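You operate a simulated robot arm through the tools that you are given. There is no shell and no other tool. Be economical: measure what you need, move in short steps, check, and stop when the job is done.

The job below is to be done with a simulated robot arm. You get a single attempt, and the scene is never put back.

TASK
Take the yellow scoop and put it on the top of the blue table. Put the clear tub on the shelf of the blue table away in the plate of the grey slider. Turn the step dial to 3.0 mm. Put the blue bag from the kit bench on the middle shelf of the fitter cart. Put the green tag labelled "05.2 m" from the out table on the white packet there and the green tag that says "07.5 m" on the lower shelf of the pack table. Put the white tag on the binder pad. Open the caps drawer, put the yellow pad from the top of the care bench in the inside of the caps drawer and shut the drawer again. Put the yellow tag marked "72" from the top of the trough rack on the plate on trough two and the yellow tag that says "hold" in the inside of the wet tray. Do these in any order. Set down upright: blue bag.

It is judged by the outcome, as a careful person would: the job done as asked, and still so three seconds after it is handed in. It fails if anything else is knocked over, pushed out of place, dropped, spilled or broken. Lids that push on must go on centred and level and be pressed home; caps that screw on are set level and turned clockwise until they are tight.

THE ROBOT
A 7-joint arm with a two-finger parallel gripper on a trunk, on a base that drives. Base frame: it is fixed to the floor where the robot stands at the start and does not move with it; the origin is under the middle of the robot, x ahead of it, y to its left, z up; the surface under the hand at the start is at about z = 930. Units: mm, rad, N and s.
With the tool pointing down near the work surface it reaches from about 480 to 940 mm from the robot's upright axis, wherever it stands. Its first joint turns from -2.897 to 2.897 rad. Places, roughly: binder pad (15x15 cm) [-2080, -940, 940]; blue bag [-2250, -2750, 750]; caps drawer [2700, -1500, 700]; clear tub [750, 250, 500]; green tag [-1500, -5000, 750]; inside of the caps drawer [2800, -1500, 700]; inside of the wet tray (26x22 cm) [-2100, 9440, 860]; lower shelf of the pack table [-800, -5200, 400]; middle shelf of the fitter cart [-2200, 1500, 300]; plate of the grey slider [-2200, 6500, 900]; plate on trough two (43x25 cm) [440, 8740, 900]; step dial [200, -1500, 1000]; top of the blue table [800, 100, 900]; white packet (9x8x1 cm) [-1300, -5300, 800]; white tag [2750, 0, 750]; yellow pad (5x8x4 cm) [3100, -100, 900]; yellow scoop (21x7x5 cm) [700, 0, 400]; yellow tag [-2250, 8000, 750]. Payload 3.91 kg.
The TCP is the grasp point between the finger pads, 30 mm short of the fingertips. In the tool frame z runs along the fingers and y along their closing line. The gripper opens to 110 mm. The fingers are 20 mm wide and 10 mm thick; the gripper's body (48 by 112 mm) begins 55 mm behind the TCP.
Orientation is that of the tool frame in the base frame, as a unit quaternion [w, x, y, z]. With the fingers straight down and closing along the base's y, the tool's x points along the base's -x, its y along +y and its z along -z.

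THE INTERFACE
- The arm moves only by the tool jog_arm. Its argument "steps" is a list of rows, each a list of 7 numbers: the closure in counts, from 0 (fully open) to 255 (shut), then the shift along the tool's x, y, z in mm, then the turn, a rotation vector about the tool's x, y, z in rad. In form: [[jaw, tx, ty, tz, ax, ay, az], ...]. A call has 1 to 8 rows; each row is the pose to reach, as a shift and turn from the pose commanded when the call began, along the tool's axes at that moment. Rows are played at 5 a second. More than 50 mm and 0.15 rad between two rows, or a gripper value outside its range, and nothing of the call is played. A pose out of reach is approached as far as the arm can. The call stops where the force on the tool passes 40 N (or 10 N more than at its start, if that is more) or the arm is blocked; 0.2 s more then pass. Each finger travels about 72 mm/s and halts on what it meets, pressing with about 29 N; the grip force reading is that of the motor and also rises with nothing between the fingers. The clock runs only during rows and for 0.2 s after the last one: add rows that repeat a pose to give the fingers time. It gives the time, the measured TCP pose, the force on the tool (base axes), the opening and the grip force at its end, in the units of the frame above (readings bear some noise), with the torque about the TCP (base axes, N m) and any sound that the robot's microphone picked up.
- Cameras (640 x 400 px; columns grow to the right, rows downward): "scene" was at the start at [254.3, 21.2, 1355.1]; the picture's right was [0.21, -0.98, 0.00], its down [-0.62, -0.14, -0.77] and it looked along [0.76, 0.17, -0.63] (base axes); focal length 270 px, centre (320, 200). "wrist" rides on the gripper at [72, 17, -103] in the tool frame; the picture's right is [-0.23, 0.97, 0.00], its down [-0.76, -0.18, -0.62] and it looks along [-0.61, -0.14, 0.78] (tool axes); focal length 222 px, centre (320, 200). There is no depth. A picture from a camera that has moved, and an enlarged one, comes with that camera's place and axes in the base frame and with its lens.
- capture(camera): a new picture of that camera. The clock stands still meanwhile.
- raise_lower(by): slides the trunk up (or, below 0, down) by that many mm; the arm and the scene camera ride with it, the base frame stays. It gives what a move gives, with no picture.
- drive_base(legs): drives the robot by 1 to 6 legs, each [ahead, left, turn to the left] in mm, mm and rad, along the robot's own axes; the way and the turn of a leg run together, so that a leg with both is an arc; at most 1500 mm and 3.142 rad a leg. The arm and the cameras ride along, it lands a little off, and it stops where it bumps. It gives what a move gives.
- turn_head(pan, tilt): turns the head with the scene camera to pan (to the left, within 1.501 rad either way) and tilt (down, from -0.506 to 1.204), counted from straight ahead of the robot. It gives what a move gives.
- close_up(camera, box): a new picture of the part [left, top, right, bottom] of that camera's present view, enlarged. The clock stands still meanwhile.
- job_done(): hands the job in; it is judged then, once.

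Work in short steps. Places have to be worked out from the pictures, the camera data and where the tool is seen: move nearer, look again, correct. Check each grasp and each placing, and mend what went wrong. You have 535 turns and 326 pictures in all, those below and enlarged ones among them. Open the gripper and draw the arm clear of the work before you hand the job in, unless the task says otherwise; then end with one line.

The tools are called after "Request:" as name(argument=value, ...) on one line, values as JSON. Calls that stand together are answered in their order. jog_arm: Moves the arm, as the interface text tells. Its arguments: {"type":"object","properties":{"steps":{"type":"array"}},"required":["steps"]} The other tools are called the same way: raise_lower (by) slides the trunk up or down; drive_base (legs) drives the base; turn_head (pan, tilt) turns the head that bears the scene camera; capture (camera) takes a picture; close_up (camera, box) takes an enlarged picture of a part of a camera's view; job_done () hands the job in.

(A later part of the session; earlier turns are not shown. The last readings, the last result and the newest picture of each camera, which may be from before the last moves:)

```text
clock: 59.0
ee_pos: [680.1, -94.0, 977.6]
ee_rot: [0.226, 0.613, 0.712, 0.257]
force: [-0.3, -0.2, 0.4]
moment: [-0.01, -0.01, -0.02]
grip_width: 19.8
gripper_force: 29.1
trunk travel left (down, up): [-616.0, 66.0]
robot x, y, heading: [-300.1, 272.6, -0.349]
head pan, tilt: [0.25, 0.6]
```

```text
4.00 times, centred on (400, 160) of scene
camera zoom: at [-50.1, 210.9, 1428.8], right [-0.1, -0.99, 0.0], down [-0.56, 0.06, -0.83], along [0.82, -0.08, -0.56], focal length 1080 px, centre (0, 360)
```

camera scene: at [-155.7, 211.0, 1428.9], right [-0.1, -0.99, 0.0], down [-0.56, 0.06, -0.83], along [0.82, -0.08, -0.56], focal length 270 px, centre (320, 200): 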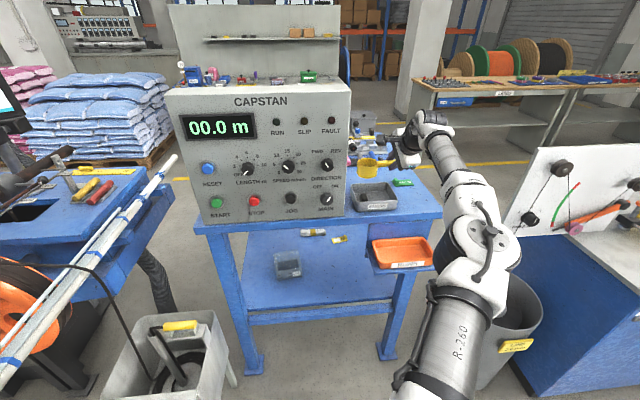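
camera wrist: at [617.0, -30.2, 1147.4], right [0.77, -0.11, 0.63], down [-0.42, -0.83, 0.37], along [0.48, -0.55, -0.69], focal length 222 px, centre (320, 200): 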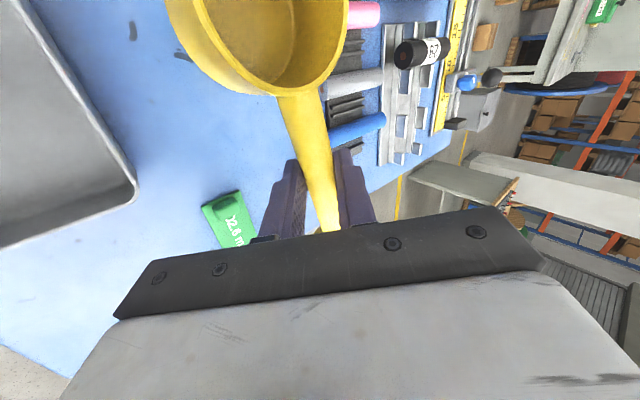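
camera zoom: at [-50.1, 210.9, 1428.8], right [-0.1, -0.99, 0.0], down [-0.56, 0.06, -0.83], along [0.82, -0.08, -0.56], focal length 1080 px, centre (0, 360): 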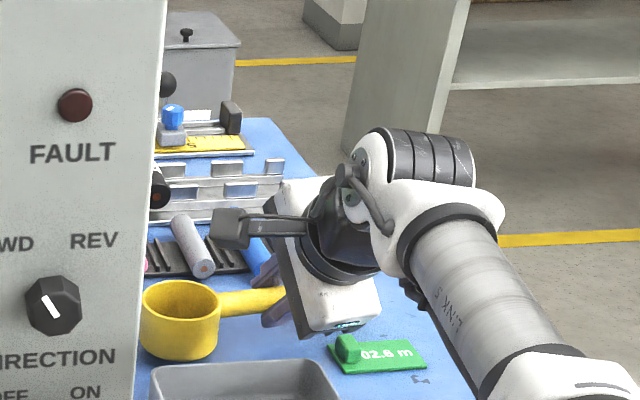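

Still free; I continue down 6 mm.

Request:
jog_arm(steps=[[255, 0, -1.3, 1.6, 0, 0, 0], [255, 0, -2.6, 3.1, 0, 0, 0], [255, 0, -2.6, 3.1, 0, 0, 0]])

Request:
jog_arm(steps=[[255, 0, -1.3, 1.6, 0, 0, 0], [255, 0, -2, 2.4, 0, 0, 0]])

Request:
jog_arm(steps=[[255, 0, -1.3, 1.6, 0, 0, 0], [255, 0, -1.3, 1.6, 0, 0, 0]])

```text
clock: 59.8
ee_pos: [680.7, -94.3, 974.3]
ee_rot: [0.226, 0.613, 0.712, 0.258]
force: [0.0, 0.3, -0.9]
moment: [-0.02, 0.0, -0.01]
grip_width: 19.8
gripper_force: 29.6
trunk travel left (down, up): [-616.0, 66.0]
robot x, y, heading: [-302.6, 275.5, -0.352]
head pan, tilt: [0.25, 0.6]
```

```text
clock: 60.4
ee_pos: [679.9, -95.6, 971.5]
ee_rot: [0.226, 0.614, 0.711, 0.258]
force: [0.1, -0.2, -0.7]
moment: [0.03, 0.01, -0.01]
grip_width: 19.3
gripper_force: 28.7
trunk travel left (down, up): [-616.0, 66.0]
robot x, y, heading: [-298.1, 274.5, -0.352]
head pan, tilt: [0.25, 0.6]
```

```text
clock: 61.0
ee_pos: [680.2, -94.4, 971.0]
ee_rot: [0.227, 0.613, 0.711, 0.258]
force: [0.6, 0.2, 2.7]
moment: [0.34, 0.05, 0.01]
grip_width: 19.8
gripper_force: 28.9
trunk travel left (down, up): [-616.0, 66.0]
robot x, y, heading: [-297.8, 276.1, -0.352]
head pan, tilt: [0.25, 0.6]
```

Contact (torque and +2.7 N). I open to ~45 mm and retract along the tool axis.

Request:
jog_arm(steps=[[200, 0, 0, 0, 0, 0, 0], [150, 0, 0, 0, 0, 0, 0], [150, 0, 0, -10, 0, 0, 0], [150, 0, 0, -40, 0, 0, 0], [150, 0, 0, -80, 0, 0, 0], [100, 0, 0, -120, 0, 0, 0]])

Request:
close_up(camera="scene", box=[320, 110, 480, 210])

```text
clock: 62.4
ee_pos: [603.8, -105.0, 1061.7]
ee_rot: [0.227, 0.613, 0.711, 0.258]
force: [0.2, 0.7, 0.0]
moment: [0.0, 0.0, 0.02]
grip_width: 67.0
gripper_force: 0.1
trunk travel left (down, up): [-616.0, 66.0]
robot x, y, heading: [-300.0, 276.4, -0.351]
head pan, tilt: [0.25, 0.6]
```

```text
4.00 times, centred on (400, 160) of scene
camera zoom: at [-50.9, 211.0, 1429.0], right [-0.1, -0.99, 0.0], down [-0.56, 0.06, -0.83], along [0.82, -0.08, -0.56], focal length 1080 px, centre (0, 360)
```

zoom: 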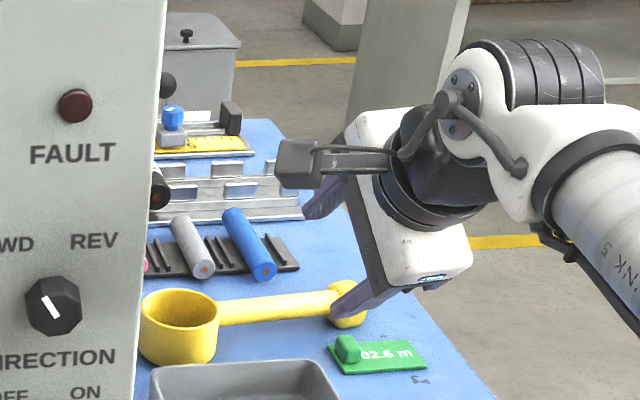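

Scoop stands on the table top. I back out straight along x, then lower the trunk to work on the tub.

Request:
drive_base(legs=[[-380, -138, 0]])

Request:
raise_lower(by=-400)

Request:
raise_lower(by=-140)

Request:
turn_head(pan=0.35, tilt=0.3)

Request:
capture(camera="scene")

```text
clock: 64.9
ee_pos: [207.1, -107.3, 1061.4]
ee_rot: [0.227, 0.612, 0.712, 0.258]
force: [0.7, 0.1, -0.7]
moment: [0.0, 0.01, 0.01]
grip_width: 67.1
gripper_force: 0.0
trunk travel left (down, up): [-616.0, 66.0]
robot x, y, heading: [-696.7, 272.7, -0.351]
head pan, tilt: [0.25, 0.6]
```

```text
clock: 68.7
ee_pos: [208.0, -108.7, 660.0]
ee_rot: [0.226, 0.612, 0.713, 0.257]
force: [0.1, 0.1, 0.1]
moment: [0.0, -0.02, -0.03]
grip_width: 67.2
gripper_force: 0.0
trunk travel left (down, up): [-216.0, 466.0]
robot x, y, heading: [-698.0, 271.1, -0.347]
head pan, tilt: [0.25, 0.6]
```

```text
clock: 70.4
ee_pos: [207.5, -108.7, 521.1]
ee_rot: [0.227, 0.611, 0.713, 0.258]
force: [-0.2, 0.7, -0.9]
moment: [0.03, 0.03, 0.03]
grip_width: 66.6
gripper_force: 0.1
trunk travel left (down, up): [-76.0, 606.0]
robot x, y, heading: [-695.3, 270.2, -0.354]
head pan, tilt: [0.25, 0.6]
```

```text
clock: 71.2
ee_pos: [208.4, -108.1, 520.9]
ee_rot: [0.226, 0.613, 0.712, 0.257]
force: [-0.1, -0.7, -0.1]
moment: [0.02, -0.02, -0.03]
grip_width: 66.8
gripper_force: 0.1
trunk travel left (down, up): [-76.0, 606.0]
robot x, y, heading: [-692.7, 271.9, -0.358]
head pan, tilt: [0.351, 0.3]
```

```text
288 pictures are left
camera scene: at [-441.2, 215.7, 916.3], right [0.0, -1.0, 0.0], down [-0.3, 0.0, -0.96], along [0.96, 0.0, -0.3], focal length 270 px, centre (320, 200)
```

scene: 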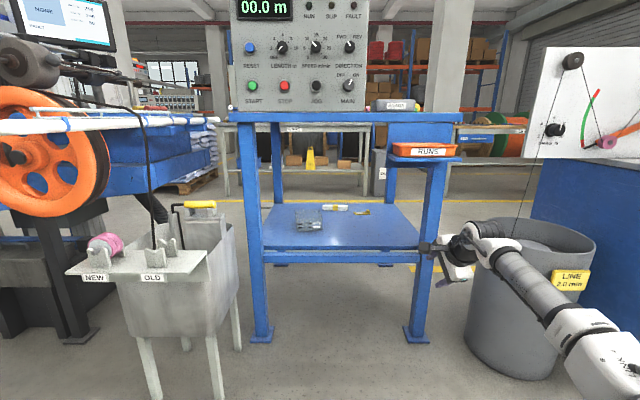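

Heading 0 suits the tub since it lies left. I turn straight and go to a pre-position before the table, then look at the tub.

Request:
drive_base(legs=[[0, 0, 0.355], [104, 53, 0]])

Request:
turn_head(pan=-0.05, tilt=0.35)

Request:
capture(camera="wrist")

Request:
close_up(camera="scene", box=[220, 150, 420, 275])

```text
clock: 73.5
ee_pos: [387.0, 277.5, 520.8]
ee_rot: [0.178, 0.479, 0.808, 0.293]
force: [1.1, -0.2, -0.6]
moment: [-0.03, 0.01, -0.01]
grip_width: 66.7
gripper_force: 0.1
trunk travel left (down, up): [-76.0, 606.0]
robot x, y, heading: [-588.2, 321.1, 0.004]
head pan, tilt: [0.351, 0.3]
```

```text
clock: 74.4
ee_pos: [386.1, 277.5, 519.8]
ee_rot: [0.178, 0.479, 0.808, 0.293]
force: [0.5, 0.3, 0.3]
moment: [0.01, 0.01, 0.0]
grip_width: 66.9
gripper_force: 0.1
trunk travel left (down, up): [-76.0, 606.0]
robot x, y, heading: [-589.3, 327.2, -0.0]
head pan, tilt: [-0.051, 0.351]
```

```text
287 pictures are left
camera wrist: at [305.0, 315.0, 609.5], right [0.76, 0.16, 0.63], down [-0.11, -0.92, 0.37], along [0.64, -0.35, -0.68], focal length 222 px, centre (320, 200)
```

wrist: 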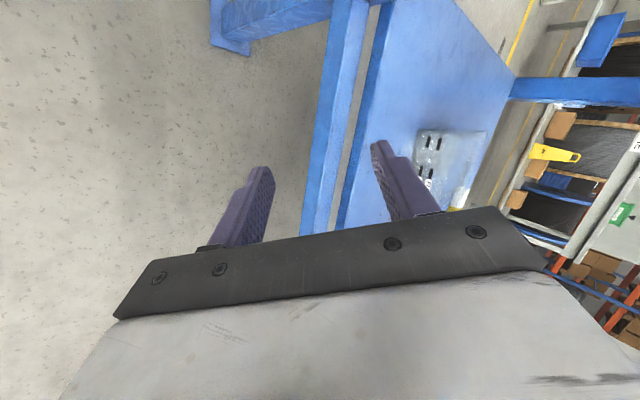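

```text
3.20 times, centred on (320, 212) of scene
camera zoom: at [-327.4, 322.1, 911.6], right [-0.05, -1.0, 0.0], down [-0.34, 0.02, -0.94], along [0.94, -0.05, -0.34], focal length 864 px, centre (320, 160)
```

zoom: 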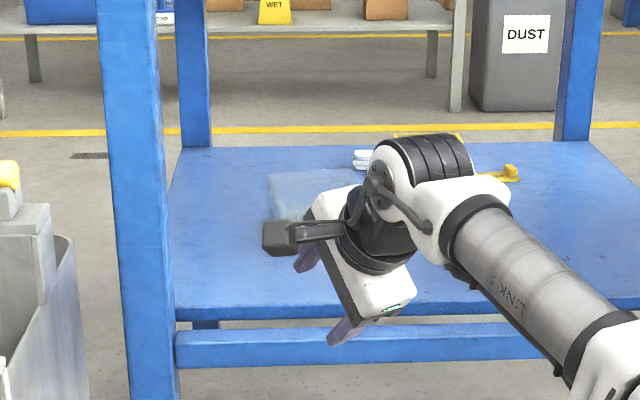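

The tub is about 119 wide × 90 deep × 77 high, yawed ~12°, so it should be gripped across its depth with a vertical tool. I untilt the tool and raise it to z≈545.

Request:
jog_arm(steps=[[100, 0, 4, -4, 0.12, 0, 0], [60, 0, 8, -9, 0.24, 0, 0], [0, 0, 12, -14, 0.36, 0, 0], [0, 0, 16, -19, 0.48, 0, 0], [0, 0, 16, -19, 0.6, 0, 0], [0, 0, 16, -19, 0.7, 0, 0]])

Request:
jog_arm(steps=[[0, 0, 0, 0, 0, 0, 0.14], [0, 0, 0, 0, 0, 0, 0.27]])

Request:
capture(camera="scene")

```text
clock: 75.8
ee_pos: [350.1, 277.2, 540.4]
ee_rot: [0.011, 0.511, 0.86, 0.012]
force: [0.8, 0.6, -0.7]
moment: [0.0, 0.0, -0.03]
grip_width: 110.2
gripper_force: 0.2
out of reach, approached as far as the arm can: row 5, 6
trunk travel left (down, up): [-76.0, 606.0]
robot x, y, heading: [-595.2, 324.5, 0.002]
head pan, tilt: [-0.051, 0.351]
```

```text
clock: 76.4
ee_pos: [349.0, 278.3, 538.9]
ee_rot: [0.004, 0.623, 0.783, -0.001]
force: [0.3, -0.8, 0.3]
moment: [0.0, 0.0, 0.01]
grip_width: 110.2
gripper_force: 0.0
trunk travel left (down, up): [-76.0, 606.0]
robot x, y, heading: [-591.6, 325.8, -0.003]
head pan, tilt: [-0.051, 0.351]
```

```text
285 pictures are left
camera scene: at [-327.5, 322.0, 911.6], right [-0.05, -1.0, 0.0], down [-0.34, 0.02, -0.94], along [0.94, -0.05, -0.34], focal length 270 px, centre (320, 200)
```

scene: 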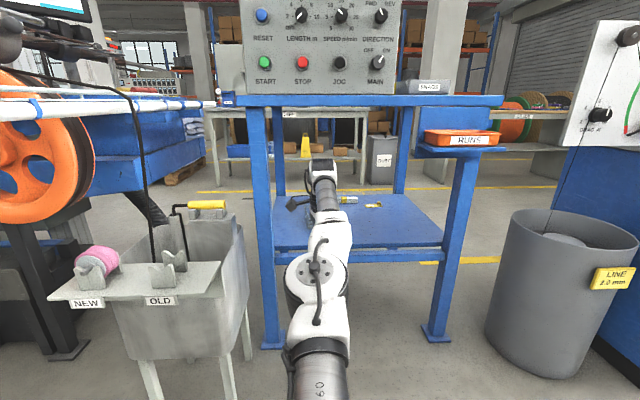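

At full reach the arm is straight along x — ideal. I drive in 280 mm and look at the tub from the wrist.

Request:
drive_base(legs=[[290, -8, 0]])

Request:
capture(camera="wrist")

Request:
capture(camera="scene")

```text
clock: 78.4
ee_pos: [637.4, 278.6, 539.7]
ee_rot: [0.003, 0.62, 0.785, -0.001]
force: [0.1, -0.1, -0.3]
moment: [0.02, 0.03, -0.01]
grip_width: 110.1
gripper_force: 0.1
trunk travel left (down, up): [-76.0, 606.0]
robot x, y, heading: [-302.9, 314.0, 0.011]
head pan, tilt: [-0.051, 0.351]
```

```text
284 pictures are left
camera wrist: at [636.2, 352.5, 641.4], right [1.0, 0.01, 0.0], down [0.0, -0.78, 0.63], along [0.01, -0.63, -0.78], focal length 222 px, centre (320, 200)
```

wrist: 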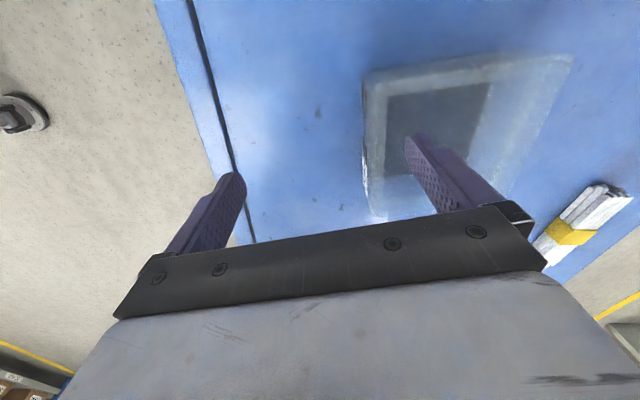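

```text
283 pictures are left
camera scene: at [-38.8, 317.2, 911.6], right [-0.04, -1.0, 0.0], down [-0.34, 0.01, -0.94], along [0.94, -0.04, -0.34], focal length 270 px, centre (320, 200)
```

scene: 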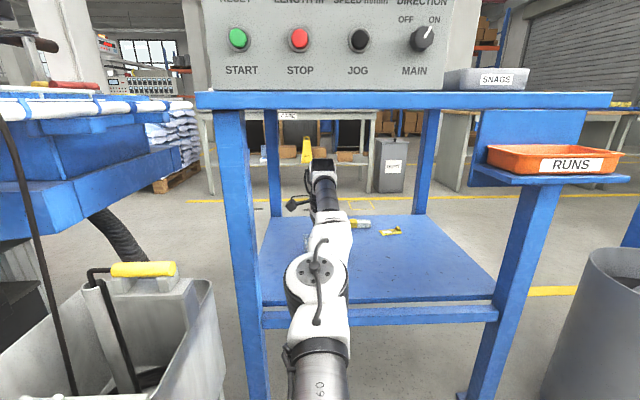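

The tub looks larger from above than I estimated (~120 mm). I zoom in to see its rim and walls.

Request:
close_up(camera="wrist", box=[330, 20, 640, 230])

```text
1.90 times, centred on (485, 125) of wrist
camera zoom: at [636.2, 352.5, 641.4], right [1.0, 0.01, 0.0], down [0.0, -0.78, 0.63], along [0.01, -0.63, -0.78], focal length 423 px, centre (6, 343)
```

zoom: 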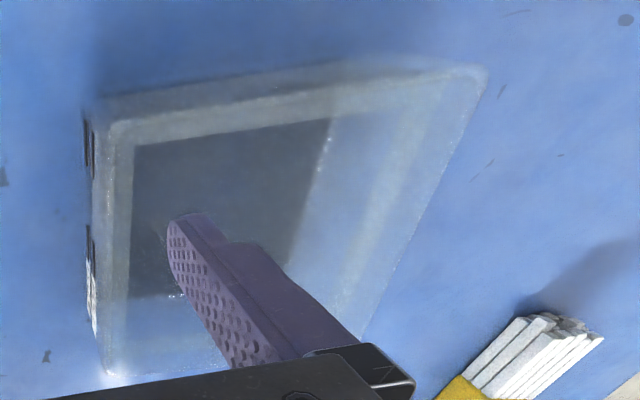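

I shift forward-left to view the tub centrally from the wrist camera.

Request:
drive_base(legs=[[105, 60, 0]])

Request:
capture(camera="wrist")

```text
clock: 79.7
ee_pos: [742.7, 338.7, 539.0]
ee_rot: [0.004, 0.62, 0.785, 0.0]
force: [0.5, -1.0, -0.1]
moment: [0.0, 0.02, -0.02]
grip_width: 110.0
gripper_force: 0.0
trunk travel left (down, up): [-76.0, 606.0]
robot x, y, heading: [-198.1, 380.1, 0.008]
head pan, tilt: [-0.051, 0.351]
```

```text
281 pictures are left
camera wrist: at [740.8, 412.9, 641.5], right [1.0, 0.01, 0.0], down [0.0, -0.78, 0.63], along [0.01, -0.63, -0.78], focal length 222 px, centre (320, 200)
```

wrist: 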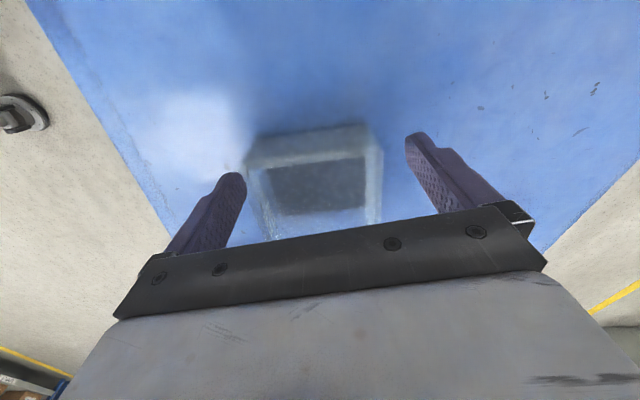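

The tub is an open box about 115–120 mm square, too wide to straddle, so I will pinch its front wall with one finger inside. I move the TCP above the front wall at about (685,255).

Request:
drive_base(legs=[[-58, -84, 0]])

Request:
jog_arm(steps=[[70, 0, 0, 0, 0, 0, 0.06], [110, 0, 0, 0, 0, 0, 0.06], [110, 0, 0, 0, 0, 0, 0.06]])

Request:
capture(camera="wrist")

```text
clock: 81.0
ee_pos: [685.7, 252.7, 538.0]
ee_rot: [0.005, 0.619, 0.785, -0.001]
force: [0.1, 0.0, 0.2]
moment: [0.01, 0.0, 0.01]
grip_width: 110.5
gripper_force: 0.1
trunk travel left (down, up): [-76.0, 606.0]
robot x, y, heading: [-254.2, 292.9, 0.007]
head pan, tilt: [-0.051, 0.351]
```

```text
clock: 81.8
ee_pos: [685.1, 253.2, 538.9]
ee_rot: [0.004, 0.643, 0.766, -0.002]
force: [0.3, 0.0, -0.9]
moment: [-0.02, -0.02, 0.03]
grip_width: 62.5
gripper_force: 0.1
trunk travel left (down, up): [-76.0, 606.0]
robot x, y, heading: [-254.9, 293.6, 0.005]
head pan, tilt: [-0.051, 0.351]
```

```text
280 pictures are left
camera wrist: at [688.2, 326.9, 641.0], right [1.0, -0.06, 0.0], down [-0.05, -0.78, 0.63], along [-0.03, -0.63, -0.78], focal length 222 px, centre (320, 200)
```

wrist: 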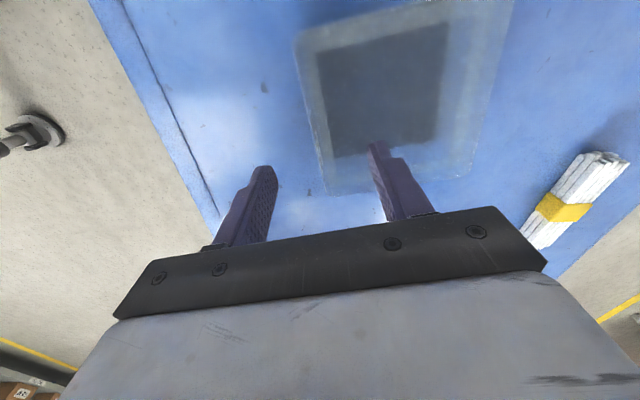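

The front wall lies near x≈682 at y≈253, between the fingers. I descend 78 mm with the wall between them.

Request:
jog_arm(steps=[[110, 0, 0, 20, 0, 0, 0], [110, 0, 0, 40, 0, 0, 0], [110, 0, 0, 55, 0, 0, 0], [110, 0, 0, 68, 0, 0, 0], [110, 0, 0, 76, 0, 0, 0]])

Request:
capture(camera="wrist")

```text
clock: 83.0
ee_pos: [696.7, 253.3, 465.3]
ee_rot: [0.004, 0.643, 0.765, -0.002]
force: [0.0, 0.2, -0.1]
moment: [0.03, -0.02, -0.05]
grip_width: 62.5
gripper_force: 0.0
out of reach, approached as far as the arm can: row 2, 3, 4, 5
trunk travel left (down, up): [-76.0, 606.0]
robot x, y, heading: [-251.3, 293.0, 0.006]
head pan, tilt: [-0.051, 0.351]
```

```text
279 pictures are left
camera wrist: at [701.2, 326.5, 567.1], right [1.0, -0.06, 0.0], down [-0.05, -0.78, 0.63], along [-0.03, -0.63, -0.78], focal length 222 px, centre (320, 200)
```

wrist: 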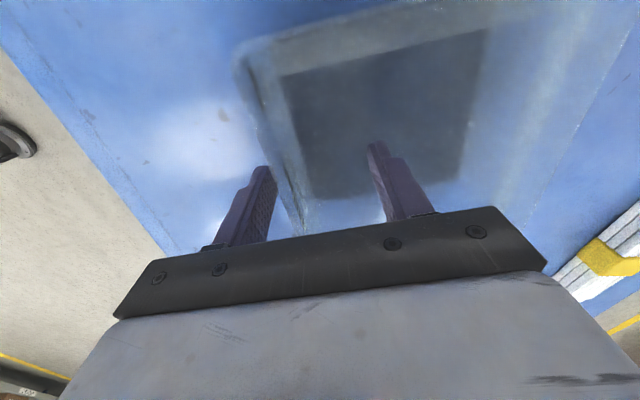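

The wall is between the fingers but nearer the outer one. I back the base 12 mm to centre it, then close gently.

Request:
drive_base(legs=[[-15, 0, 0]])

Request:
jog_arm(steps=[[150, 0, 0, 3, 0, 0, 0], [190, 0, 0, 6, 0, 0, 0], [230, 0, 0, 6, 0, 0, 0], [255, 0, 0, 6, 0, 0, 0], [255, 0, 0, 6, 0, 0, 0]])

Request:
capture(camera="wrist")

```text
clock: 83.8
ee_pos: [682.9, 251.0, 465.1]
ee_rot: [0.003, 0.643, 0.765, -0.001]
force: [-0.8, -0.4, 0.3]
moment: [-0.02, -0.01, 0.01]
grip_width: 62.7
gripper_force: 0.1
trunk travel left (down, up): [-76.0, 606.0]
robot x, y, heading: [-270.1, 293.1, 0.008]
head pan, tilt: [-0.051, 0.351]
```

```text
clock: 85.0
ee_pos: [683.0, 252.1, 458.6]
ee_rot: [0.002, 0.644, 0.765, -0.002]
force: [-0.2, -0.1, -0.7]
moment: [0.01, 0.09, 0.0]
grip_width: 12.6
gripper_force: 29.2
trunk travel left (down, up): [-76.0, 606.0]
robot x, y, heading: [-268.4, 293.1, 0.005]
head pan, tilt: [-0.051, 0.351]
```

```text
278 pictures are left
camera wrist: at [686.8, 325.7, 561.4], right [1.0, -0.06, 0.0], down [-0.04, -0.78, 0.63], along [-0.03, -0.63, -0.78], focal length 222 px, centre (320, 200)
```

wrist: 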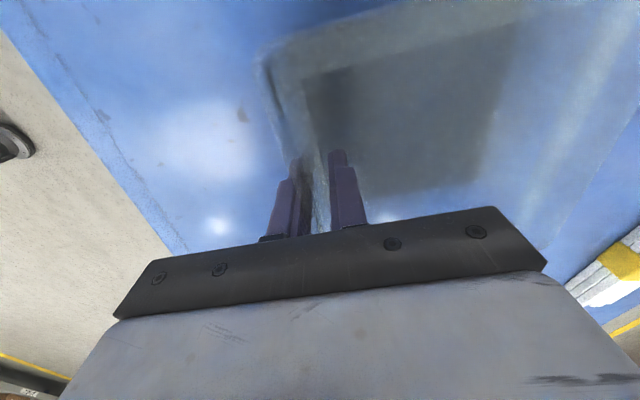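

Wall gripped (12.6 mm). I lift with the trunk 35 mm and check.

Request:
raise_lower(by=35)

Request:
capture(camera="wrist")

Request:
capture(camera="scene")

```text
clock: 85.7
ee_pos: [683.5, 251.3, 493.2]
ee_rot: [0.002, 0.644, 0.765, -0.002]
force: [0.4, -1.1, -0.9]
moment: [-0.02, 0.04, -0.01]
grip_width: 12.3
gripper_force: 28.4
trunk travel left (down, up): [-111.0, 571.0]
robot x, y, heading: [-267.9, 293.8, 0.003]
head pan, tilt: [-0.051, 0.351]
```

```text
277 pictures are left
camera wrist: at [686.9, 325.7, 596.1], right [1.0, -0.06, 0.0], down [-0.04, -0.78, 0.63], along [-0.03, -0.63, -0.78], focal length 222 px, centre (320, 200)
```

wrist: 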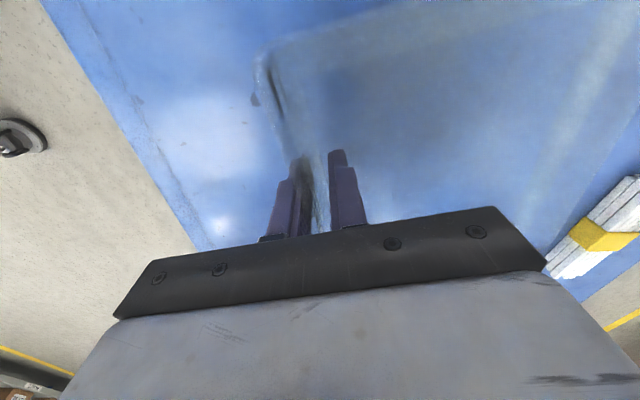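

```text
276 pictures are left
camera scene: at [-6.2, 292.0, 946.5], right [-0.04, -1.0, 0.0], down [-0.34, 0.01, -0.94], along [0.94, -0.04, -0.34], focal length 270 px, centre (320, 200)
```

scene: 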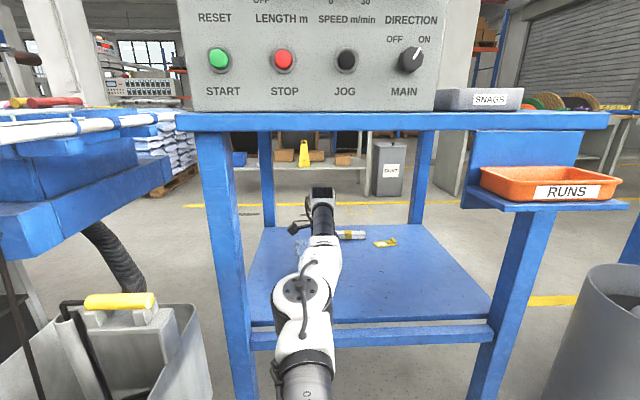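

The tub rises with the gripper. I back out along −x.

Request:
drive_base(legs=[[-480, 0, 0]])

Request:
raise_lower(by=150)

Request:
capture(camera="scene")

```text
clock: 88.6
ee_pos: [206.0, 252.2, 493.5]
ee_rot: [0.002, 0.641, 0.768, -0.002]
force: [-1.2, -0.8, -0.7]
moment: [-0.06, 0.04, -0.01]
grip_width: 12.4
gripper_force: 28.7
trunk travel left (down, up): [-111.0, 571.0]
robot x, y, heading: [-745.4, 286.4, 0.011]
head pan, tilt: [-0.051, 0.351]
```

```text
clock: 90.3
ee_pos: [206.9, 251.5, 643.3]
ee_rot: [0.002, 0.641, 0.768, -0.001]
force: [0.6, -0.1, -0.5]
moment: [-0.01, 0.03, 0.03]
grip_width: 12.5
gripper_force: 29.4
trunk travel left (down, up): [-261.0, 421.0]
robot x, y, heading: [-742.5, 285.7, 0.012]
head pan, tilt: [-0.051, 0.351]
```

```text
275 pictures are left
camera scene: at [-482.8, 288.8, 1096.5], right [-0.04, -1.0, 0.0], down [-0.34, 0.01, -0.94], along [0.94, -0.04, -0.34], focal length 270 px, centre (320, 200)
```

scene: 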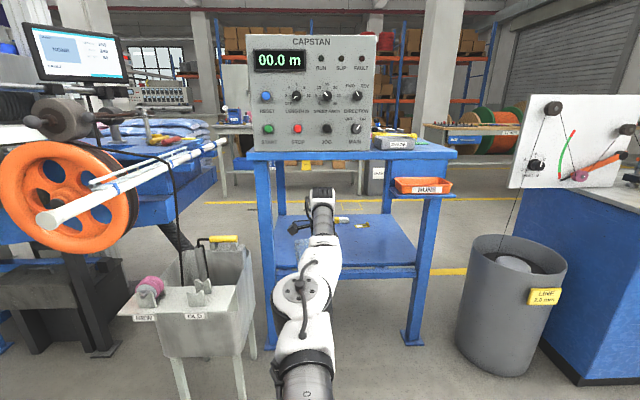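

Tub held. I raise the trunk and retract the arm for travelling.

Request:
raise_lower(by=400)

Request:
jog_arm(steps=[[255, 0, -40, 0, 0, 0, 0], [255, 0, -80, 0, 0, 0, 0], [255, 0, -120, 0, 0, 0, 0], [255, 0, -160, 0, 0, 0, 0], [255, 0, -200, 0, 0, 0, 0], [255, 0, -240, 0, 0, 0, 0], [255, 0, -280, 0, 0, 0, 0], [255, 0, -320, 0, 0, 0, 0]])

Request:
turn_head(pan=0.0, tilt=0.5)

Request:
capture(camera="scene")

```text
clock: 94.2
ee_pos: [206.1, 252.5, 1044.1]
ee_rot: [0.003, 0.641, 0.768, -0.002]
force: [0.2, -0.1, -1.3]
moment: [-0.03, 0.05, 0.0]
grip_width: 12.4
gripper_force: 29.6
trunk travel left (down, up): [-661.0, 21.0]
robot x, y, heading: [-747.7, 288.9, 0.009]
head pan, tilt: [-0.051, 0.351]
```

```text
clock: 96.0
ee_pos: [181.0, 149.0, 1108.7]
ee_rot: [0.002, 0.641, 0.767, -0.002]
force: [-0.1, -0.7, -0.9]
moment: [-0.03, 0.07, 0.01]
grip_width: 12.4
gripper_force: 29.3
out of reach, approached as far as the arm can: row 1, 2, 3, 4, 5, 6, 7, 8
trunk travel left (down, up): [-661.0, 21.0]
robot x, y, heading: [-746.6, 289.0, 0.01]
head pan, tilt: [-0.051, 0.351]
```

```text
clock: 96.7
ee_pos: [181.4, 149.8, 1108.0]
ee_rot: [0.002, 0.641, 0.768, -0.002]
force: [0.0, 0.2, -1.6]
moment: [-0.03, 0.03, 0.01]
grip_width: 12.3
gripper_force: 29.0
trunk travel left (down, up): [-661.0, 21.0]
robot x, y, heading: [-746.1, 284.1, 0.013]
head pan, tilt: [0.0, 0.499]
```

```text
274 pictures are left
camera scene: at [-485.0, 293.4, 1483.0], right [0.01, -1.0, 0.0], down [-0.48, -0.01, -0.88], along [0.88, 0.01, -0.48], focal length 270 px, centre (320, 200)
```

scene: 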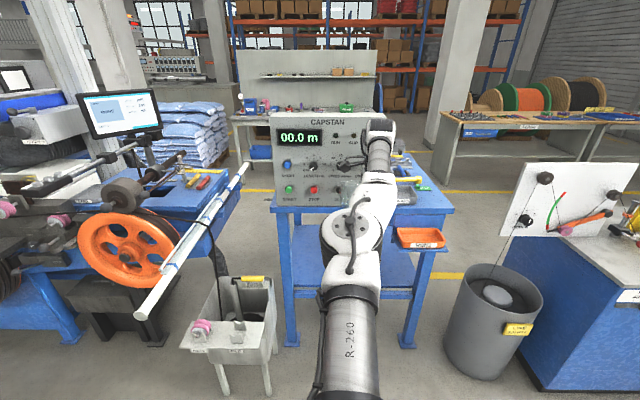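

Retraction is limited by a joint. I turn the tool yaw back a bit while pulling in, to see whether that frees it.

Request:
jog_arm(steps=[[255, 0, 0, 0, 0, 0, -0.14], [255, 0, 0, 0, 0, 0, -0.28], [255, 0, 0, 0, 0, 0, -0.42], [255, 0, 0, 0, 0, 0, -0.56], [255, 0, 0, 0, 0, 0, -0.7]])

Request:
jog_arm(steps=[[255, 20, -34, 0, 0, 0, 0], [255, 41, -68, 0, 0, 0, 0], [255, 61, -102, 0, 0, 0, 0]])

```text
clock: 97.9
ee_pos: [181.6, 153.3, 1106.0]
ee_rot: [0.0, 0.338, 0.941, -0.003]
force: [-0.2, 0.6, -1.1]
moment: [-0.05, 0.02, -0.01]
grip_width: 12.6
gripper_force: 29.0
out of reach, approached as far as the arm can: row 4, 5
trunk travel left (down, up): [-661.0, 21.0]
robot x, y, heading: [-745.5, 284.3, 0.013]
head pan, tilt: [0.0, 0.499]
```

```text
clock: 98.7
ee_pos: [173.7, 128.1, 1116.0]
ee_rot: [0.001, 0.338, 0.941, -0.002]
force: [0.5, 0.1, -1.2]
moment: [-0.05, 0.02, 0.01]
grip_width: 12.6
gripper_force: 29.0
out of reach, approached as far as the arm can: row 1, 2, 3
trunk travel left (down, up): [-661.0, 21.0]
robot x, y, heading: [-746.9, 287.7, 0.016]
head pan, tilt: [0.0, 0.499]
```

It seems stuck at the straight-arm singularity. I command a sideways move to the right to break it.

Request:
jog_arm(steps=[[255, -25, -31, 0, 0, 0, 0], [255, -51, -62, 10, 0, 0, 0], [255, -76, -92, 20, 0, 0, 0], [255, -102, -123, 30, 0, 0, 0], [255, -127, -154, 40, 0, 0, 0], [255, -127, -154, 60, 0, 0, 0]])

Request:
capture(camera="scene")

```text
clock: 100.1
ee_pos: [125.4, -45.9, 1036.9]
ee_rot: [-0.001, 0.339, 0.941, -0.002]
force: [0.6, -0.4, -1.2]
moment: [-0.07, 0.08, -0.03]
grip_width: 12.5
gripper_force: 29.0
out of reach, approached as far as the arm can: row 1, 2, 3, 4, 5, 6
trunk travel left (down, up): [-661.0, 21.0]
robot x, y, heading: [-746.1, 289.6, 0.013]
head pan, tilt: [0.0, 0.499]
```

```text
273 pictures are left
camera scene: at [-482.7, 293.1, 1482.3], right [0.01, -1.0, 0.0], down [-0.48, -0.01, -0.88], along [0.88, 0.01, -0.48], focal length 270 px, centre (320, 200)
```

scene: 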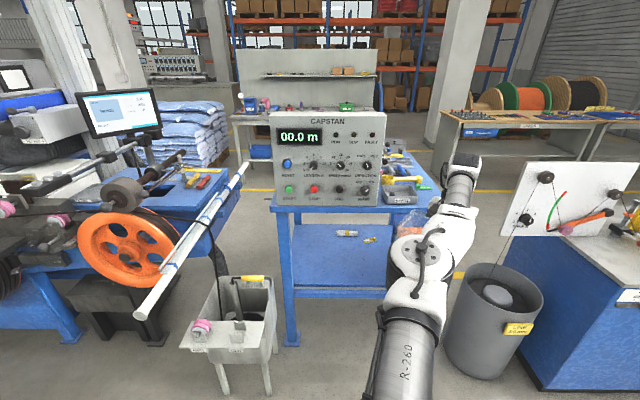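

Now at (125,−46), arm still straight. I try pulling radially inward with downward motion.

Request:
jog_arm(steps=[[255, 38, -13, 0, 0, 0, 0], [255, 76, -25, 0, 0, 0, 0], [255, 114, -38, 0, 0, 0, 0], [255, 152, -51, 0, 0, 0, 0]])

```text
clock: 101.1
ee_pos: [124.0, -47.9, 1039.1]
ee_rot: [0.0, 0.338, 0.941, -0.002]
force: [-0.5, 0.3, -1.2]
moment: [-0.06, 0.04, 0.02]
grip_width: 12.4
gripper_force: 29.4
out of reach, approached as far as the arm can: row 1, 2, 3, 4
trunk travel left (down, up): [-661.0, 21.0]
robot x, y, heading: [-745.9, 284.8, 0.011]
head pan, tilt: [0.0, 0.499]
```

I test with a null move whether the commanded pose itself is unreachable.

Request:
jog_arm(steps=[[255, 0, 0, 0, 0, 0, 0]])

Request:
jog_arm(steps=[[255, 0, 0, -30, 0, 0, 0], [255, 0, 0, -60, 0, 0, 0]])

```text
clock: 101.5
ee_pos: [123.3, -46.7, 1040.3]
ee_rot: [0.001, 0.339, 0.941, -0.003]
force: [-0.4, 0.0, -1.4]
moment: [-0.08, 0.05, 0.03]
grip_width: 12.3
gripper_force: 29.0
trunk travel left (down, up): [-661.0, 21.0]
robot x, y, heading: [-745.1, 287.5, 0.008]
head pan, tilt: [0.0, 0.499]
```

```text
clock: 102.1
ee_pos: [115.5, -43.3, 1099.3]
ee_rot: [0.002, 0.339, 0.941, -0.002]
force: [-0.4, -0.8, -1.6]
moment: [-0.08, 0.02, 0.02]
grip_width: 12.4
gripper_force: 29.2
out of reach, approached as far as the arm can: row 1, 2
trunk travel left (down, up): [-661.0, 21.0]
robot x, y, heading: [-745.4, 289.6, 0.015]
head pan, tilt: [0.0, 0.499]
```

Commanded equals measured, so the arm is pinned on its reach shell. I test a small outward tilt (0.3 rad) with the TCP fixed.

Request:
jog_arm(steps=[[255, 0, 0, 0, -0.032, -0.095, 0], [255, 0, 0, 0, -0.063, -0.19, 0], [255, 0, 0, 0, -0.095, -0.284, 0]])

```text
clock: 102.9
ee_pos: [138.0, -78.6, 1106.7]
ee_rot: [0.099, 0.337, 0.936, -0.004]
force: [0.8, 0.9, -2.9]
moment: [-0.06, 0.03, -0.01]
grip_width: 12.6
gripper_force: 28.7
out of reach, approached as far as the arm can: row 1, 2, 3
trunk travel left (down, up): [-661.0, 21.0]
robot x, y, heading: [-748.3, 288.0, 0.012]
head pan, tilt: [0.0, 0.499]
```

The tilt pushed the TCP outward: likely the elbow has passed its stretch point into the wrong branch. I push outward past the singularity, then pull inward.

Request:
jog_arm(steps=[[255, -45, 15, 0, 0, 0, 0], [255, -90, 30, 0, 0, 0, 0], [255, -130, 43, 0, 0, 0, 0], [255, -90, 30, 0, 0, 0, 0], [255, -45, 15, 0, 0, 0, 0], [255, 0, 0, 0, 0, 0, 0], [255, 45, -15, 0, 0, 0, 0], [255, 90, -30, 0, 0, 0, 0]])

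```text
clock: 104.7
ee_pos: [138.9, -79.9, 1106.2]
ee_rot: [0.098, 0.338, 0.936, -0.004]
force: [0.2, 0.1, -0.8]
moment: [-0.02, -0.02, 0.0]
grip_width: 12.5
gripper_force: 29.2
out of reach, approached as far as the arm can: row 1, 2, 3, 4, 5, 7, 8
trunk travel left (down, up): [-661.0, 21.0]
robot x, y, heading: [-746.6, 290.6, 0.007]
head pan, tilt: [0.0, 0.499]
```

I check how far it extends outward alone.

Request:
jog_arm(steps=[[255, -10, 3, 0, 0, 0, 0], [255, -20, 7, 0, 0, 0, 0], [255, -40, 13, 0, 0, 0, 0]])

Request:
jog_arm(steps=[[255, 5, -2, 0, 0, 0, 0], [255, 10, -3, 0, 0, 0, 0], [255, 20, -7, 0, 0, 0, 0], [255, 30, -10, 0, 0, 0, 0], [255, 45, -15, 0, 0, 0, 0]])

```text
clock: 105.5
ee_pos: [139.5, -78.6, 1106.7]
ee_rot: [0.097, 0.337, 0.936, -0.004]
force: [0.3, 1.1, -1.1]
moment: [-0.07, 0.05, 0.0]
grip_width: 12.3
gripper_force: 29.3
out of reach, approached as far as the arm can: row 1, 2, 3
trunk travel left (down, up): [-661.0, 21.0]
robot x, y, heading: [-745.2, 284.9, 0.014]
head pan, tilt: [0.0, 0.499]
```

```text
clock: 106.7
ee_pos: [137.6, -79.7, 1105.0]
ee_rot: [0.098, 0.336, 0.937, -0.004]
force: [-0.3, 0.3, -0.8]
moment: [-0.04, 0.01, 0.01]
grip_width: 12.4
gripper_force: 29.1
out of reach, approached as far as the arm can: row 1, 2, 3, 4, 5
trunk travel left (down, up): [-661.0, 21.0]
robot x, y, heading: [-747.6, 284.9, 0.01]
head pan, tilt: [0.0, 0.499]
```

Both directions are pinned: exact stretch singularity. I tilt back toward the robot while moving the TCP inward with it (wrist roughly fixed), then pull further in.

Request:
jog_arm(steps=[[255, 25, -8, 0, 0.032, 0.095, 0], [255, 50, -16, 0, 0.063, 0.19, 0], [255, 75, -25, 0, 0.095, 0.284, 0], [255, 98, -33, 0, 0.127, 0.379, 0], [255, 120, -40, 0, 0.127, 0.379, 0], [255, 145, -48, 0, 0.1, 0.3, 0], [255, 170, -57, 0, 0.063, 0.19, 0], [255, 190, -63, 0, 0.063, 0.19, 0]])

```text
clock: 108.5
ee_pos: [-46.0, -7.3, 1067.3]
ee_rot: [-0.001, 0.339, 0.941, -0.002]
force: [0.0, 0.2, 0.0]
moment: [-0.04, 0.07, -0.02]
grip_width: 12.5
gripper_force: 28.8
out of reach, approached as far as the arm can: row 1, 2
trunk travel left (down, up): [-661.0, 21.0]
robot x, y, heading: [-746.7, 283.3, 0.013]
head pan, tilt: [0.0, 0.499]
```

Escaped the singularity; the tool is vertical again. I look at the arm and tub.

Request:
jog_arm(steps=[[255, 38, -13, 0, 0, 0, 0], [255, 76, -25, 0, 0, 0, 0], [255, 114, -38, 0, 0, 0, 0]])

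Request:
capture(camera="scene")

Request:
capture(camera="wrist")

```text
clock: 109.3
ee_pos: [-158.8, 39.5, 1065.5]
ee_rot: [0.0, 0.337, 0.941, -0.002]
force: [-1.4, -0.6, -1.3]
moment: [-0.05, 0.04, -0.02]
grip_width: 12.6
gripper_force: 29.1
trunk travel left (down, up): [-661.0, 21.0]
robot x, y, heading: [-749.4, 284.6, 0.014]
head pan, tilt: [0.0, 0.499]
```

```text
272 pictures are left
camera scene: at [-485.8, 293.6, 1483.1], right [0.01, -1.0, 0.0], down [-0.48, -0.01, -0.88], along [0.88, 0.01, -0.48], focal length 270 px, centre (320, 200)
```

scene: 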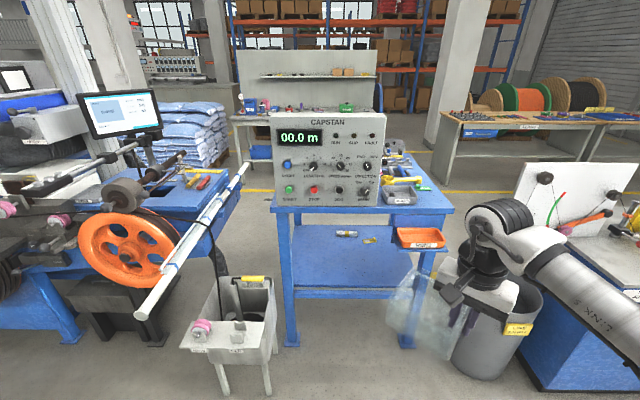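

```text
271 pictures are left
camera wrist: at [-203.2, 97.7, 1167.9], right [0.8, 0.6, 0.0], down [0.47, -0.62, 0.62], along [0.37, -0.5, -0.78], focal length 222 px, centre (320, 200)
```

wrist: 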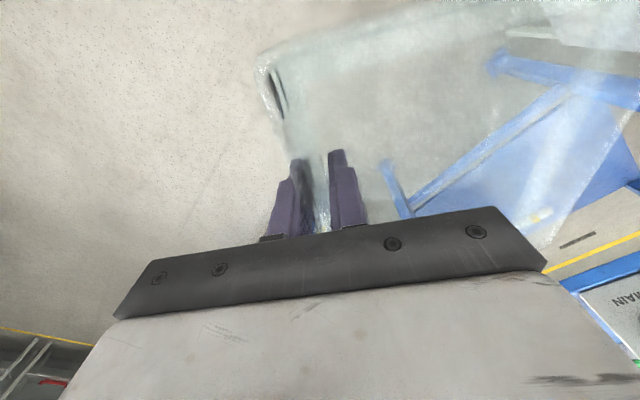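

Tub is held, empty and upright. I drive up the aisle toward the grey slider (−2200, 6500).

Request:
drive_base(legs=[[0, 0, 1.56], [1400, 300, 0], [1400, 0, 0], [1400, 0, 0], [900, 0, 0]])

Request:
turn_head(pan=0.7, tilt=0.35)

Request:
capture(camera="scene")

```text
clock: 137.9
ee_pos: [-884.7, 6002.2, 1065.1]
ee_rot: [0.0, -0.427, 0.904, -0.003]
force: [-1.2, 0.6, -0.7]
moment: [-0.07, -0.07, -0.03]
grip_width: 12.3
gripper_force: 28.7
trunk travel left (down, up): [-661.0, 21.0]
robot x, y, heading: [-1133.0, 5413.5, 1.587]
head pan, tilt: [0.0, 0.499]
```

```text
clock: 139.0
ee_pos: [-884.4, 6003.4, 1065.1]
ee_rot: [0.001, -0.427, 0.904, -0.003]
force: [0.1, 1.0, -0.4]
moment: [-0.03, -0.01, -0.03]
grip_width: 12.6
gripper_force: 28.7
trunk travel left (down, up): [-661.0, 21.0]
robot x, y, heading: [-1131.9, 5413.2, 1.587]
head pan, tilt: [0.7, 0.351]
```

```text
270 pictures are left
camera scene: at [-1193.6, 5656.6, 1496.6], right [0.76, 0.66, 0.0], down [0.23, -0.26, -0.94], along [-0.62, 0.71, -0.34], focal length 270 px, centre (320, 200)
```

scene: 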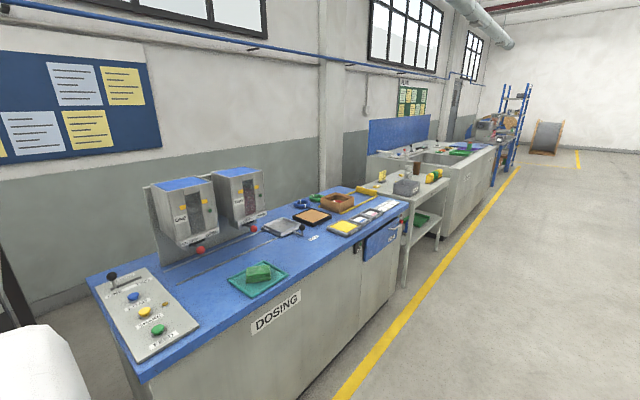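

I see the DOSING bench with a grey sliding plate near (280,228). I zoom in.

Request:
close_up(camera="scene", box=[80, 150, 400, 350])

```text
2.00 times, centred on (240, 250) of scene
camera zoom: at [-1193.6, 5656.6, 1496.6], right [0.76, 0.66, 0.0], down [0.23, -0.26, -0.94], along [-0.62, 0.71, -0.34], focal length 540 px, centre (480, 100)
```

zoom: 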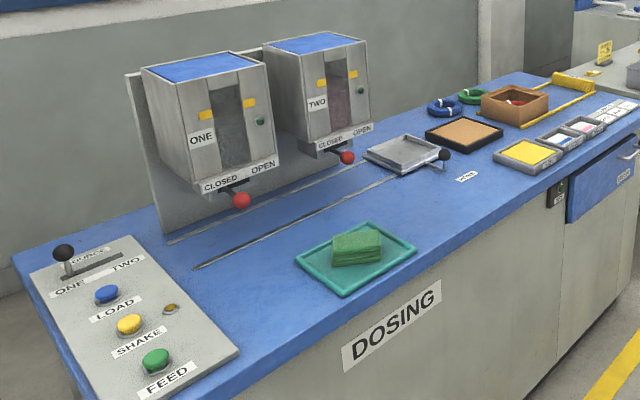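

The grey slider tray is about 180×130 mm centred near (−2140,6455). I drive beside it and turn to face the bench.

Request:
drive_base(legs=[[840, 0, 0], [0, 150, 1.555]])

Request:
turn_head(pan=-0.2, tilt=0.6)

Request:
capture(camera="scene")

```text
clock: 147.2
ee_pos: [-1811.1, 6438.2, 1064.3]
ee_rot: [-0.002, 0.93, -0.367, 0.001]
force: [0.0, -0.2, -0.1]
moment: [0.05, -0.03, 0.0]
grip_width: 12.6
gripper_force: 29.5
trunk travel left (down, up): [-661.0, 21.0]
robot x, y, heading: [-1239.3, 6152.7, 3.092]
head pan, tilt: [0.7, 0.351]
```

```text
clock: 148.4
ee_pos: [-1810.8, 6439.0, 1065.0]
ee_rot: [-0.003, 0.93, -0.367, 0.001]
force: [-0.1, 0.0, -1.1]
moment: [0.05, -0.04, -0.04]
grip_width: 12.5
gripper_force: 28.6
trunk travel left (down, up): [-661.0, 21.0]
robot x, y, heading: [-1236.9, 6153.7, 3.09]
head pan, tilt: [-0.201, 0.6]
```

```text
268 pictures are left
camera scene: at [-1492.4, 6186.6, 1473.8], right [0.25, 0.97, 0.0], down [0.55, -0.14, -0.83], along [-0.8, 0.2, -0.56], focal length 270 px, centre (320, 200)
```

scene: 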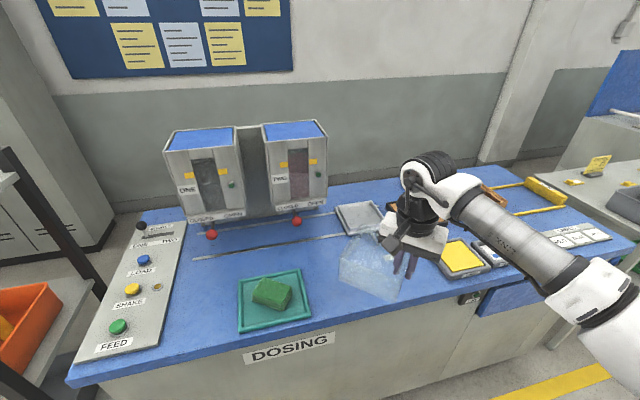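

I yaw the tool 0.82 rad so that the tub becomes square with the tray.

Request:
jog_arm(steps=[[255, 0, 0, 0, 0, 0, 0.14], [255, 0, 0, 0, 0, 0, 0.28], [255, 0, 0, 0, 0, 0, 0.42], [255, 0, 0, 0, 0, 0, 0.56], [255, 0, 0, 0, 0, 0, 0.7], [255, 0, 0, 0, 0, 0, 0.82]])

Request:
drive_base(legs=[[120, -30, 0.05]])

Request:
capture(camera="scene")

Request:
capture(camera="wrist")

```text
clock: 149.8
ee_pos: [-1811.3, 6437.9, 1065.1]
ee_rot: [0.003, -0.706, 0.708, 0.0]
force: [-0.1, 0.1, -0.9]
moment: [0.01, -0.09, 0.0]
grip_width: 12.5
gripper_force: 29.1
trunk travel left (down, up): [-661.0, 21.0]
robot x, y, heading: [-1241.5, 6151.7, 3.09]
head pan, tilt: [-0.201, 0.6]
```

```text
clock: 151.1
ee_pos: [-1946.9, 6441.2, 1064.7]
ee_rot: [-0.002, 0.724, -0.69, 0.001]
force: [0.3, -0.1, -0.7]
moment: [-0.02, -0.05, -0.03]
grip_width: 12.4
gripper_force: 28.9
trunk travel left (down, up): [-661.0, 21.0]
robot x, y, heading: [-1356.8, 6187.5, -3.142]
head pan, tilt: [-0.201, 0.6]
```

```text
267 pictures are left
camera scene: at [-1615.5, 6206.9, 1473.5], right [0.2, 0.98, 0.0], down [0.55, -0.11, -0.82], along [-0.81, 0.16, -0.57], focal length 270 px, centre (320, 200)
```

scene: 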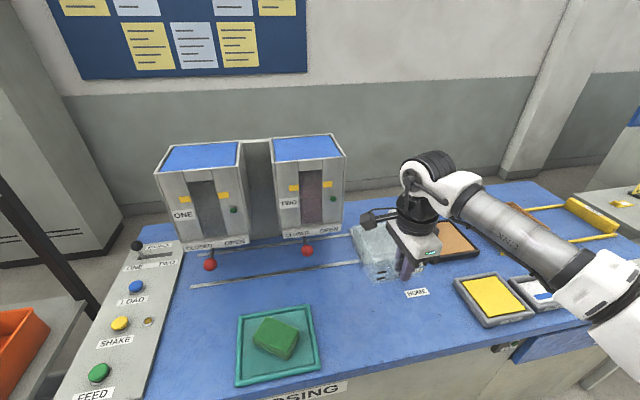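

```text
266 pictures are left
camera wrist: at [-1959.8, 6367.7, 1167.0], right [-0.98, 0.18, 0.0], down [0.14, 0.77, 0.63], along [0.12, 0.62, -0.78], focal length 222 px, centre (320, 200)
```

wrist: 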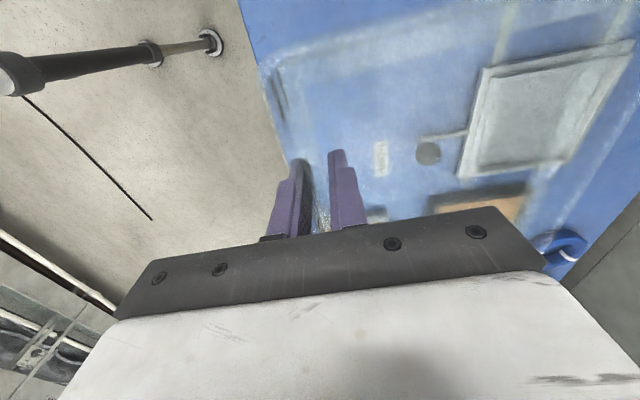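

The tray is ~150 mm square centred near (−2206,6517) if its rim is at z≈880. I extend the arm 150 mm and shift the base sideways, staying high, then look again.

Request:
drive_base(legs=[[0, -80, 0]])

Request:
jog_arm(steps=[[255, 0, 40, 0, 0, 0, 0], [255, 0, 80, 0, 0, 0, 0], [255, 0, 120, 0, 0, 0, 0], [255, 0, 160, 0, 0, 0, 0], [255, 0, 200, 0, 0, 0, 0]])

Request:
capture(camera="wrist")

Request:
close_up(camera="scene", box=[280, 150, 480, 275])

```text
clock: 152.4
ee_pos: [-1944.5, 6521.6, 1065.9]
ee_rot: [-0.001, 0.723, -0.69, 0.0]
force: [0.4, 0.1, -1.3]
moment: [-0.01, -0.08, -0.01]
grip_width: 12.7
gripper_force: 29.1
trunk travel left (down, up): [-661.0, 21.0]
robot x, y, heading: [-1356.8, 6267.3, 3.144]
head pan, tilt: [-0.201, 0.6]
```

```text
clock: 153.6
ee_pos: [-2144.6, 6514.2, 1064.6]
ee_rot: [-0.003, 0.723, -0.691, 0.001]
force: [0.0, -0.7, -1.3]
moment: [0.04, -0.1, 0.05]
grip_width: 12.5
gripper_force: 29.6
trunk travel left (down, up): [-661.0, 21.0]
robot x, y, heading: [-1356.5, 6266.4, 3.143]
head pan, tilt: [-0.201, 0.6]
```

```text
265 pictures are left
camera wrist: at [-2159.5, 6439.0, 1166.9], right [-0.98, 0.18, 0.0], down [0.14, 0.77, 0.63], along [0.12, 0.62, -0.78], focal length 222 px, centre (320, 200)
```

wrist: 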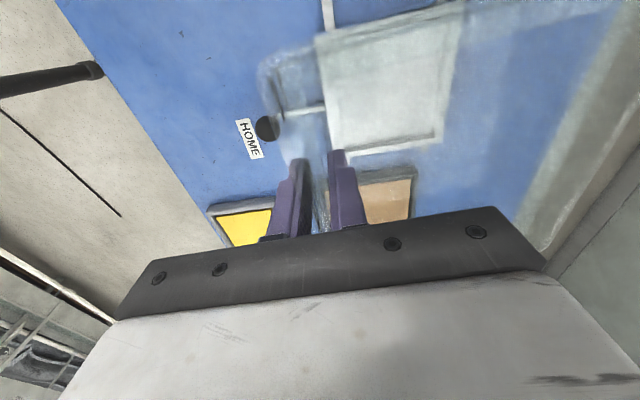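

```text
3.20 times, centred on (380, 212) of scene
camera zoom: at [-1615.2, 6285.0, 1473.6], right [0.2, 0.98, 0.0], down [0.55, -0.11, -0.82], along [-0.81, 0.17, -0.57], focal length 864 px, centre (128, 160)
```

zoom: 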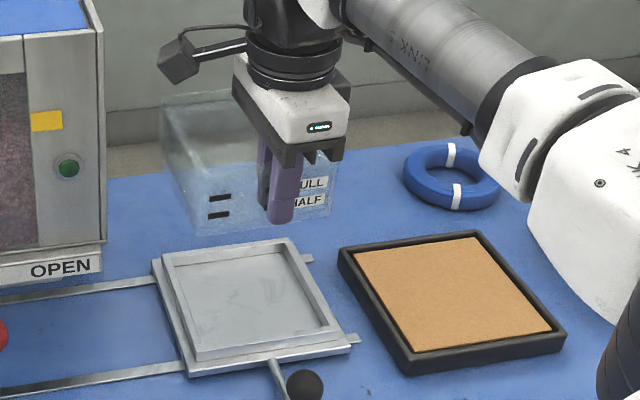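

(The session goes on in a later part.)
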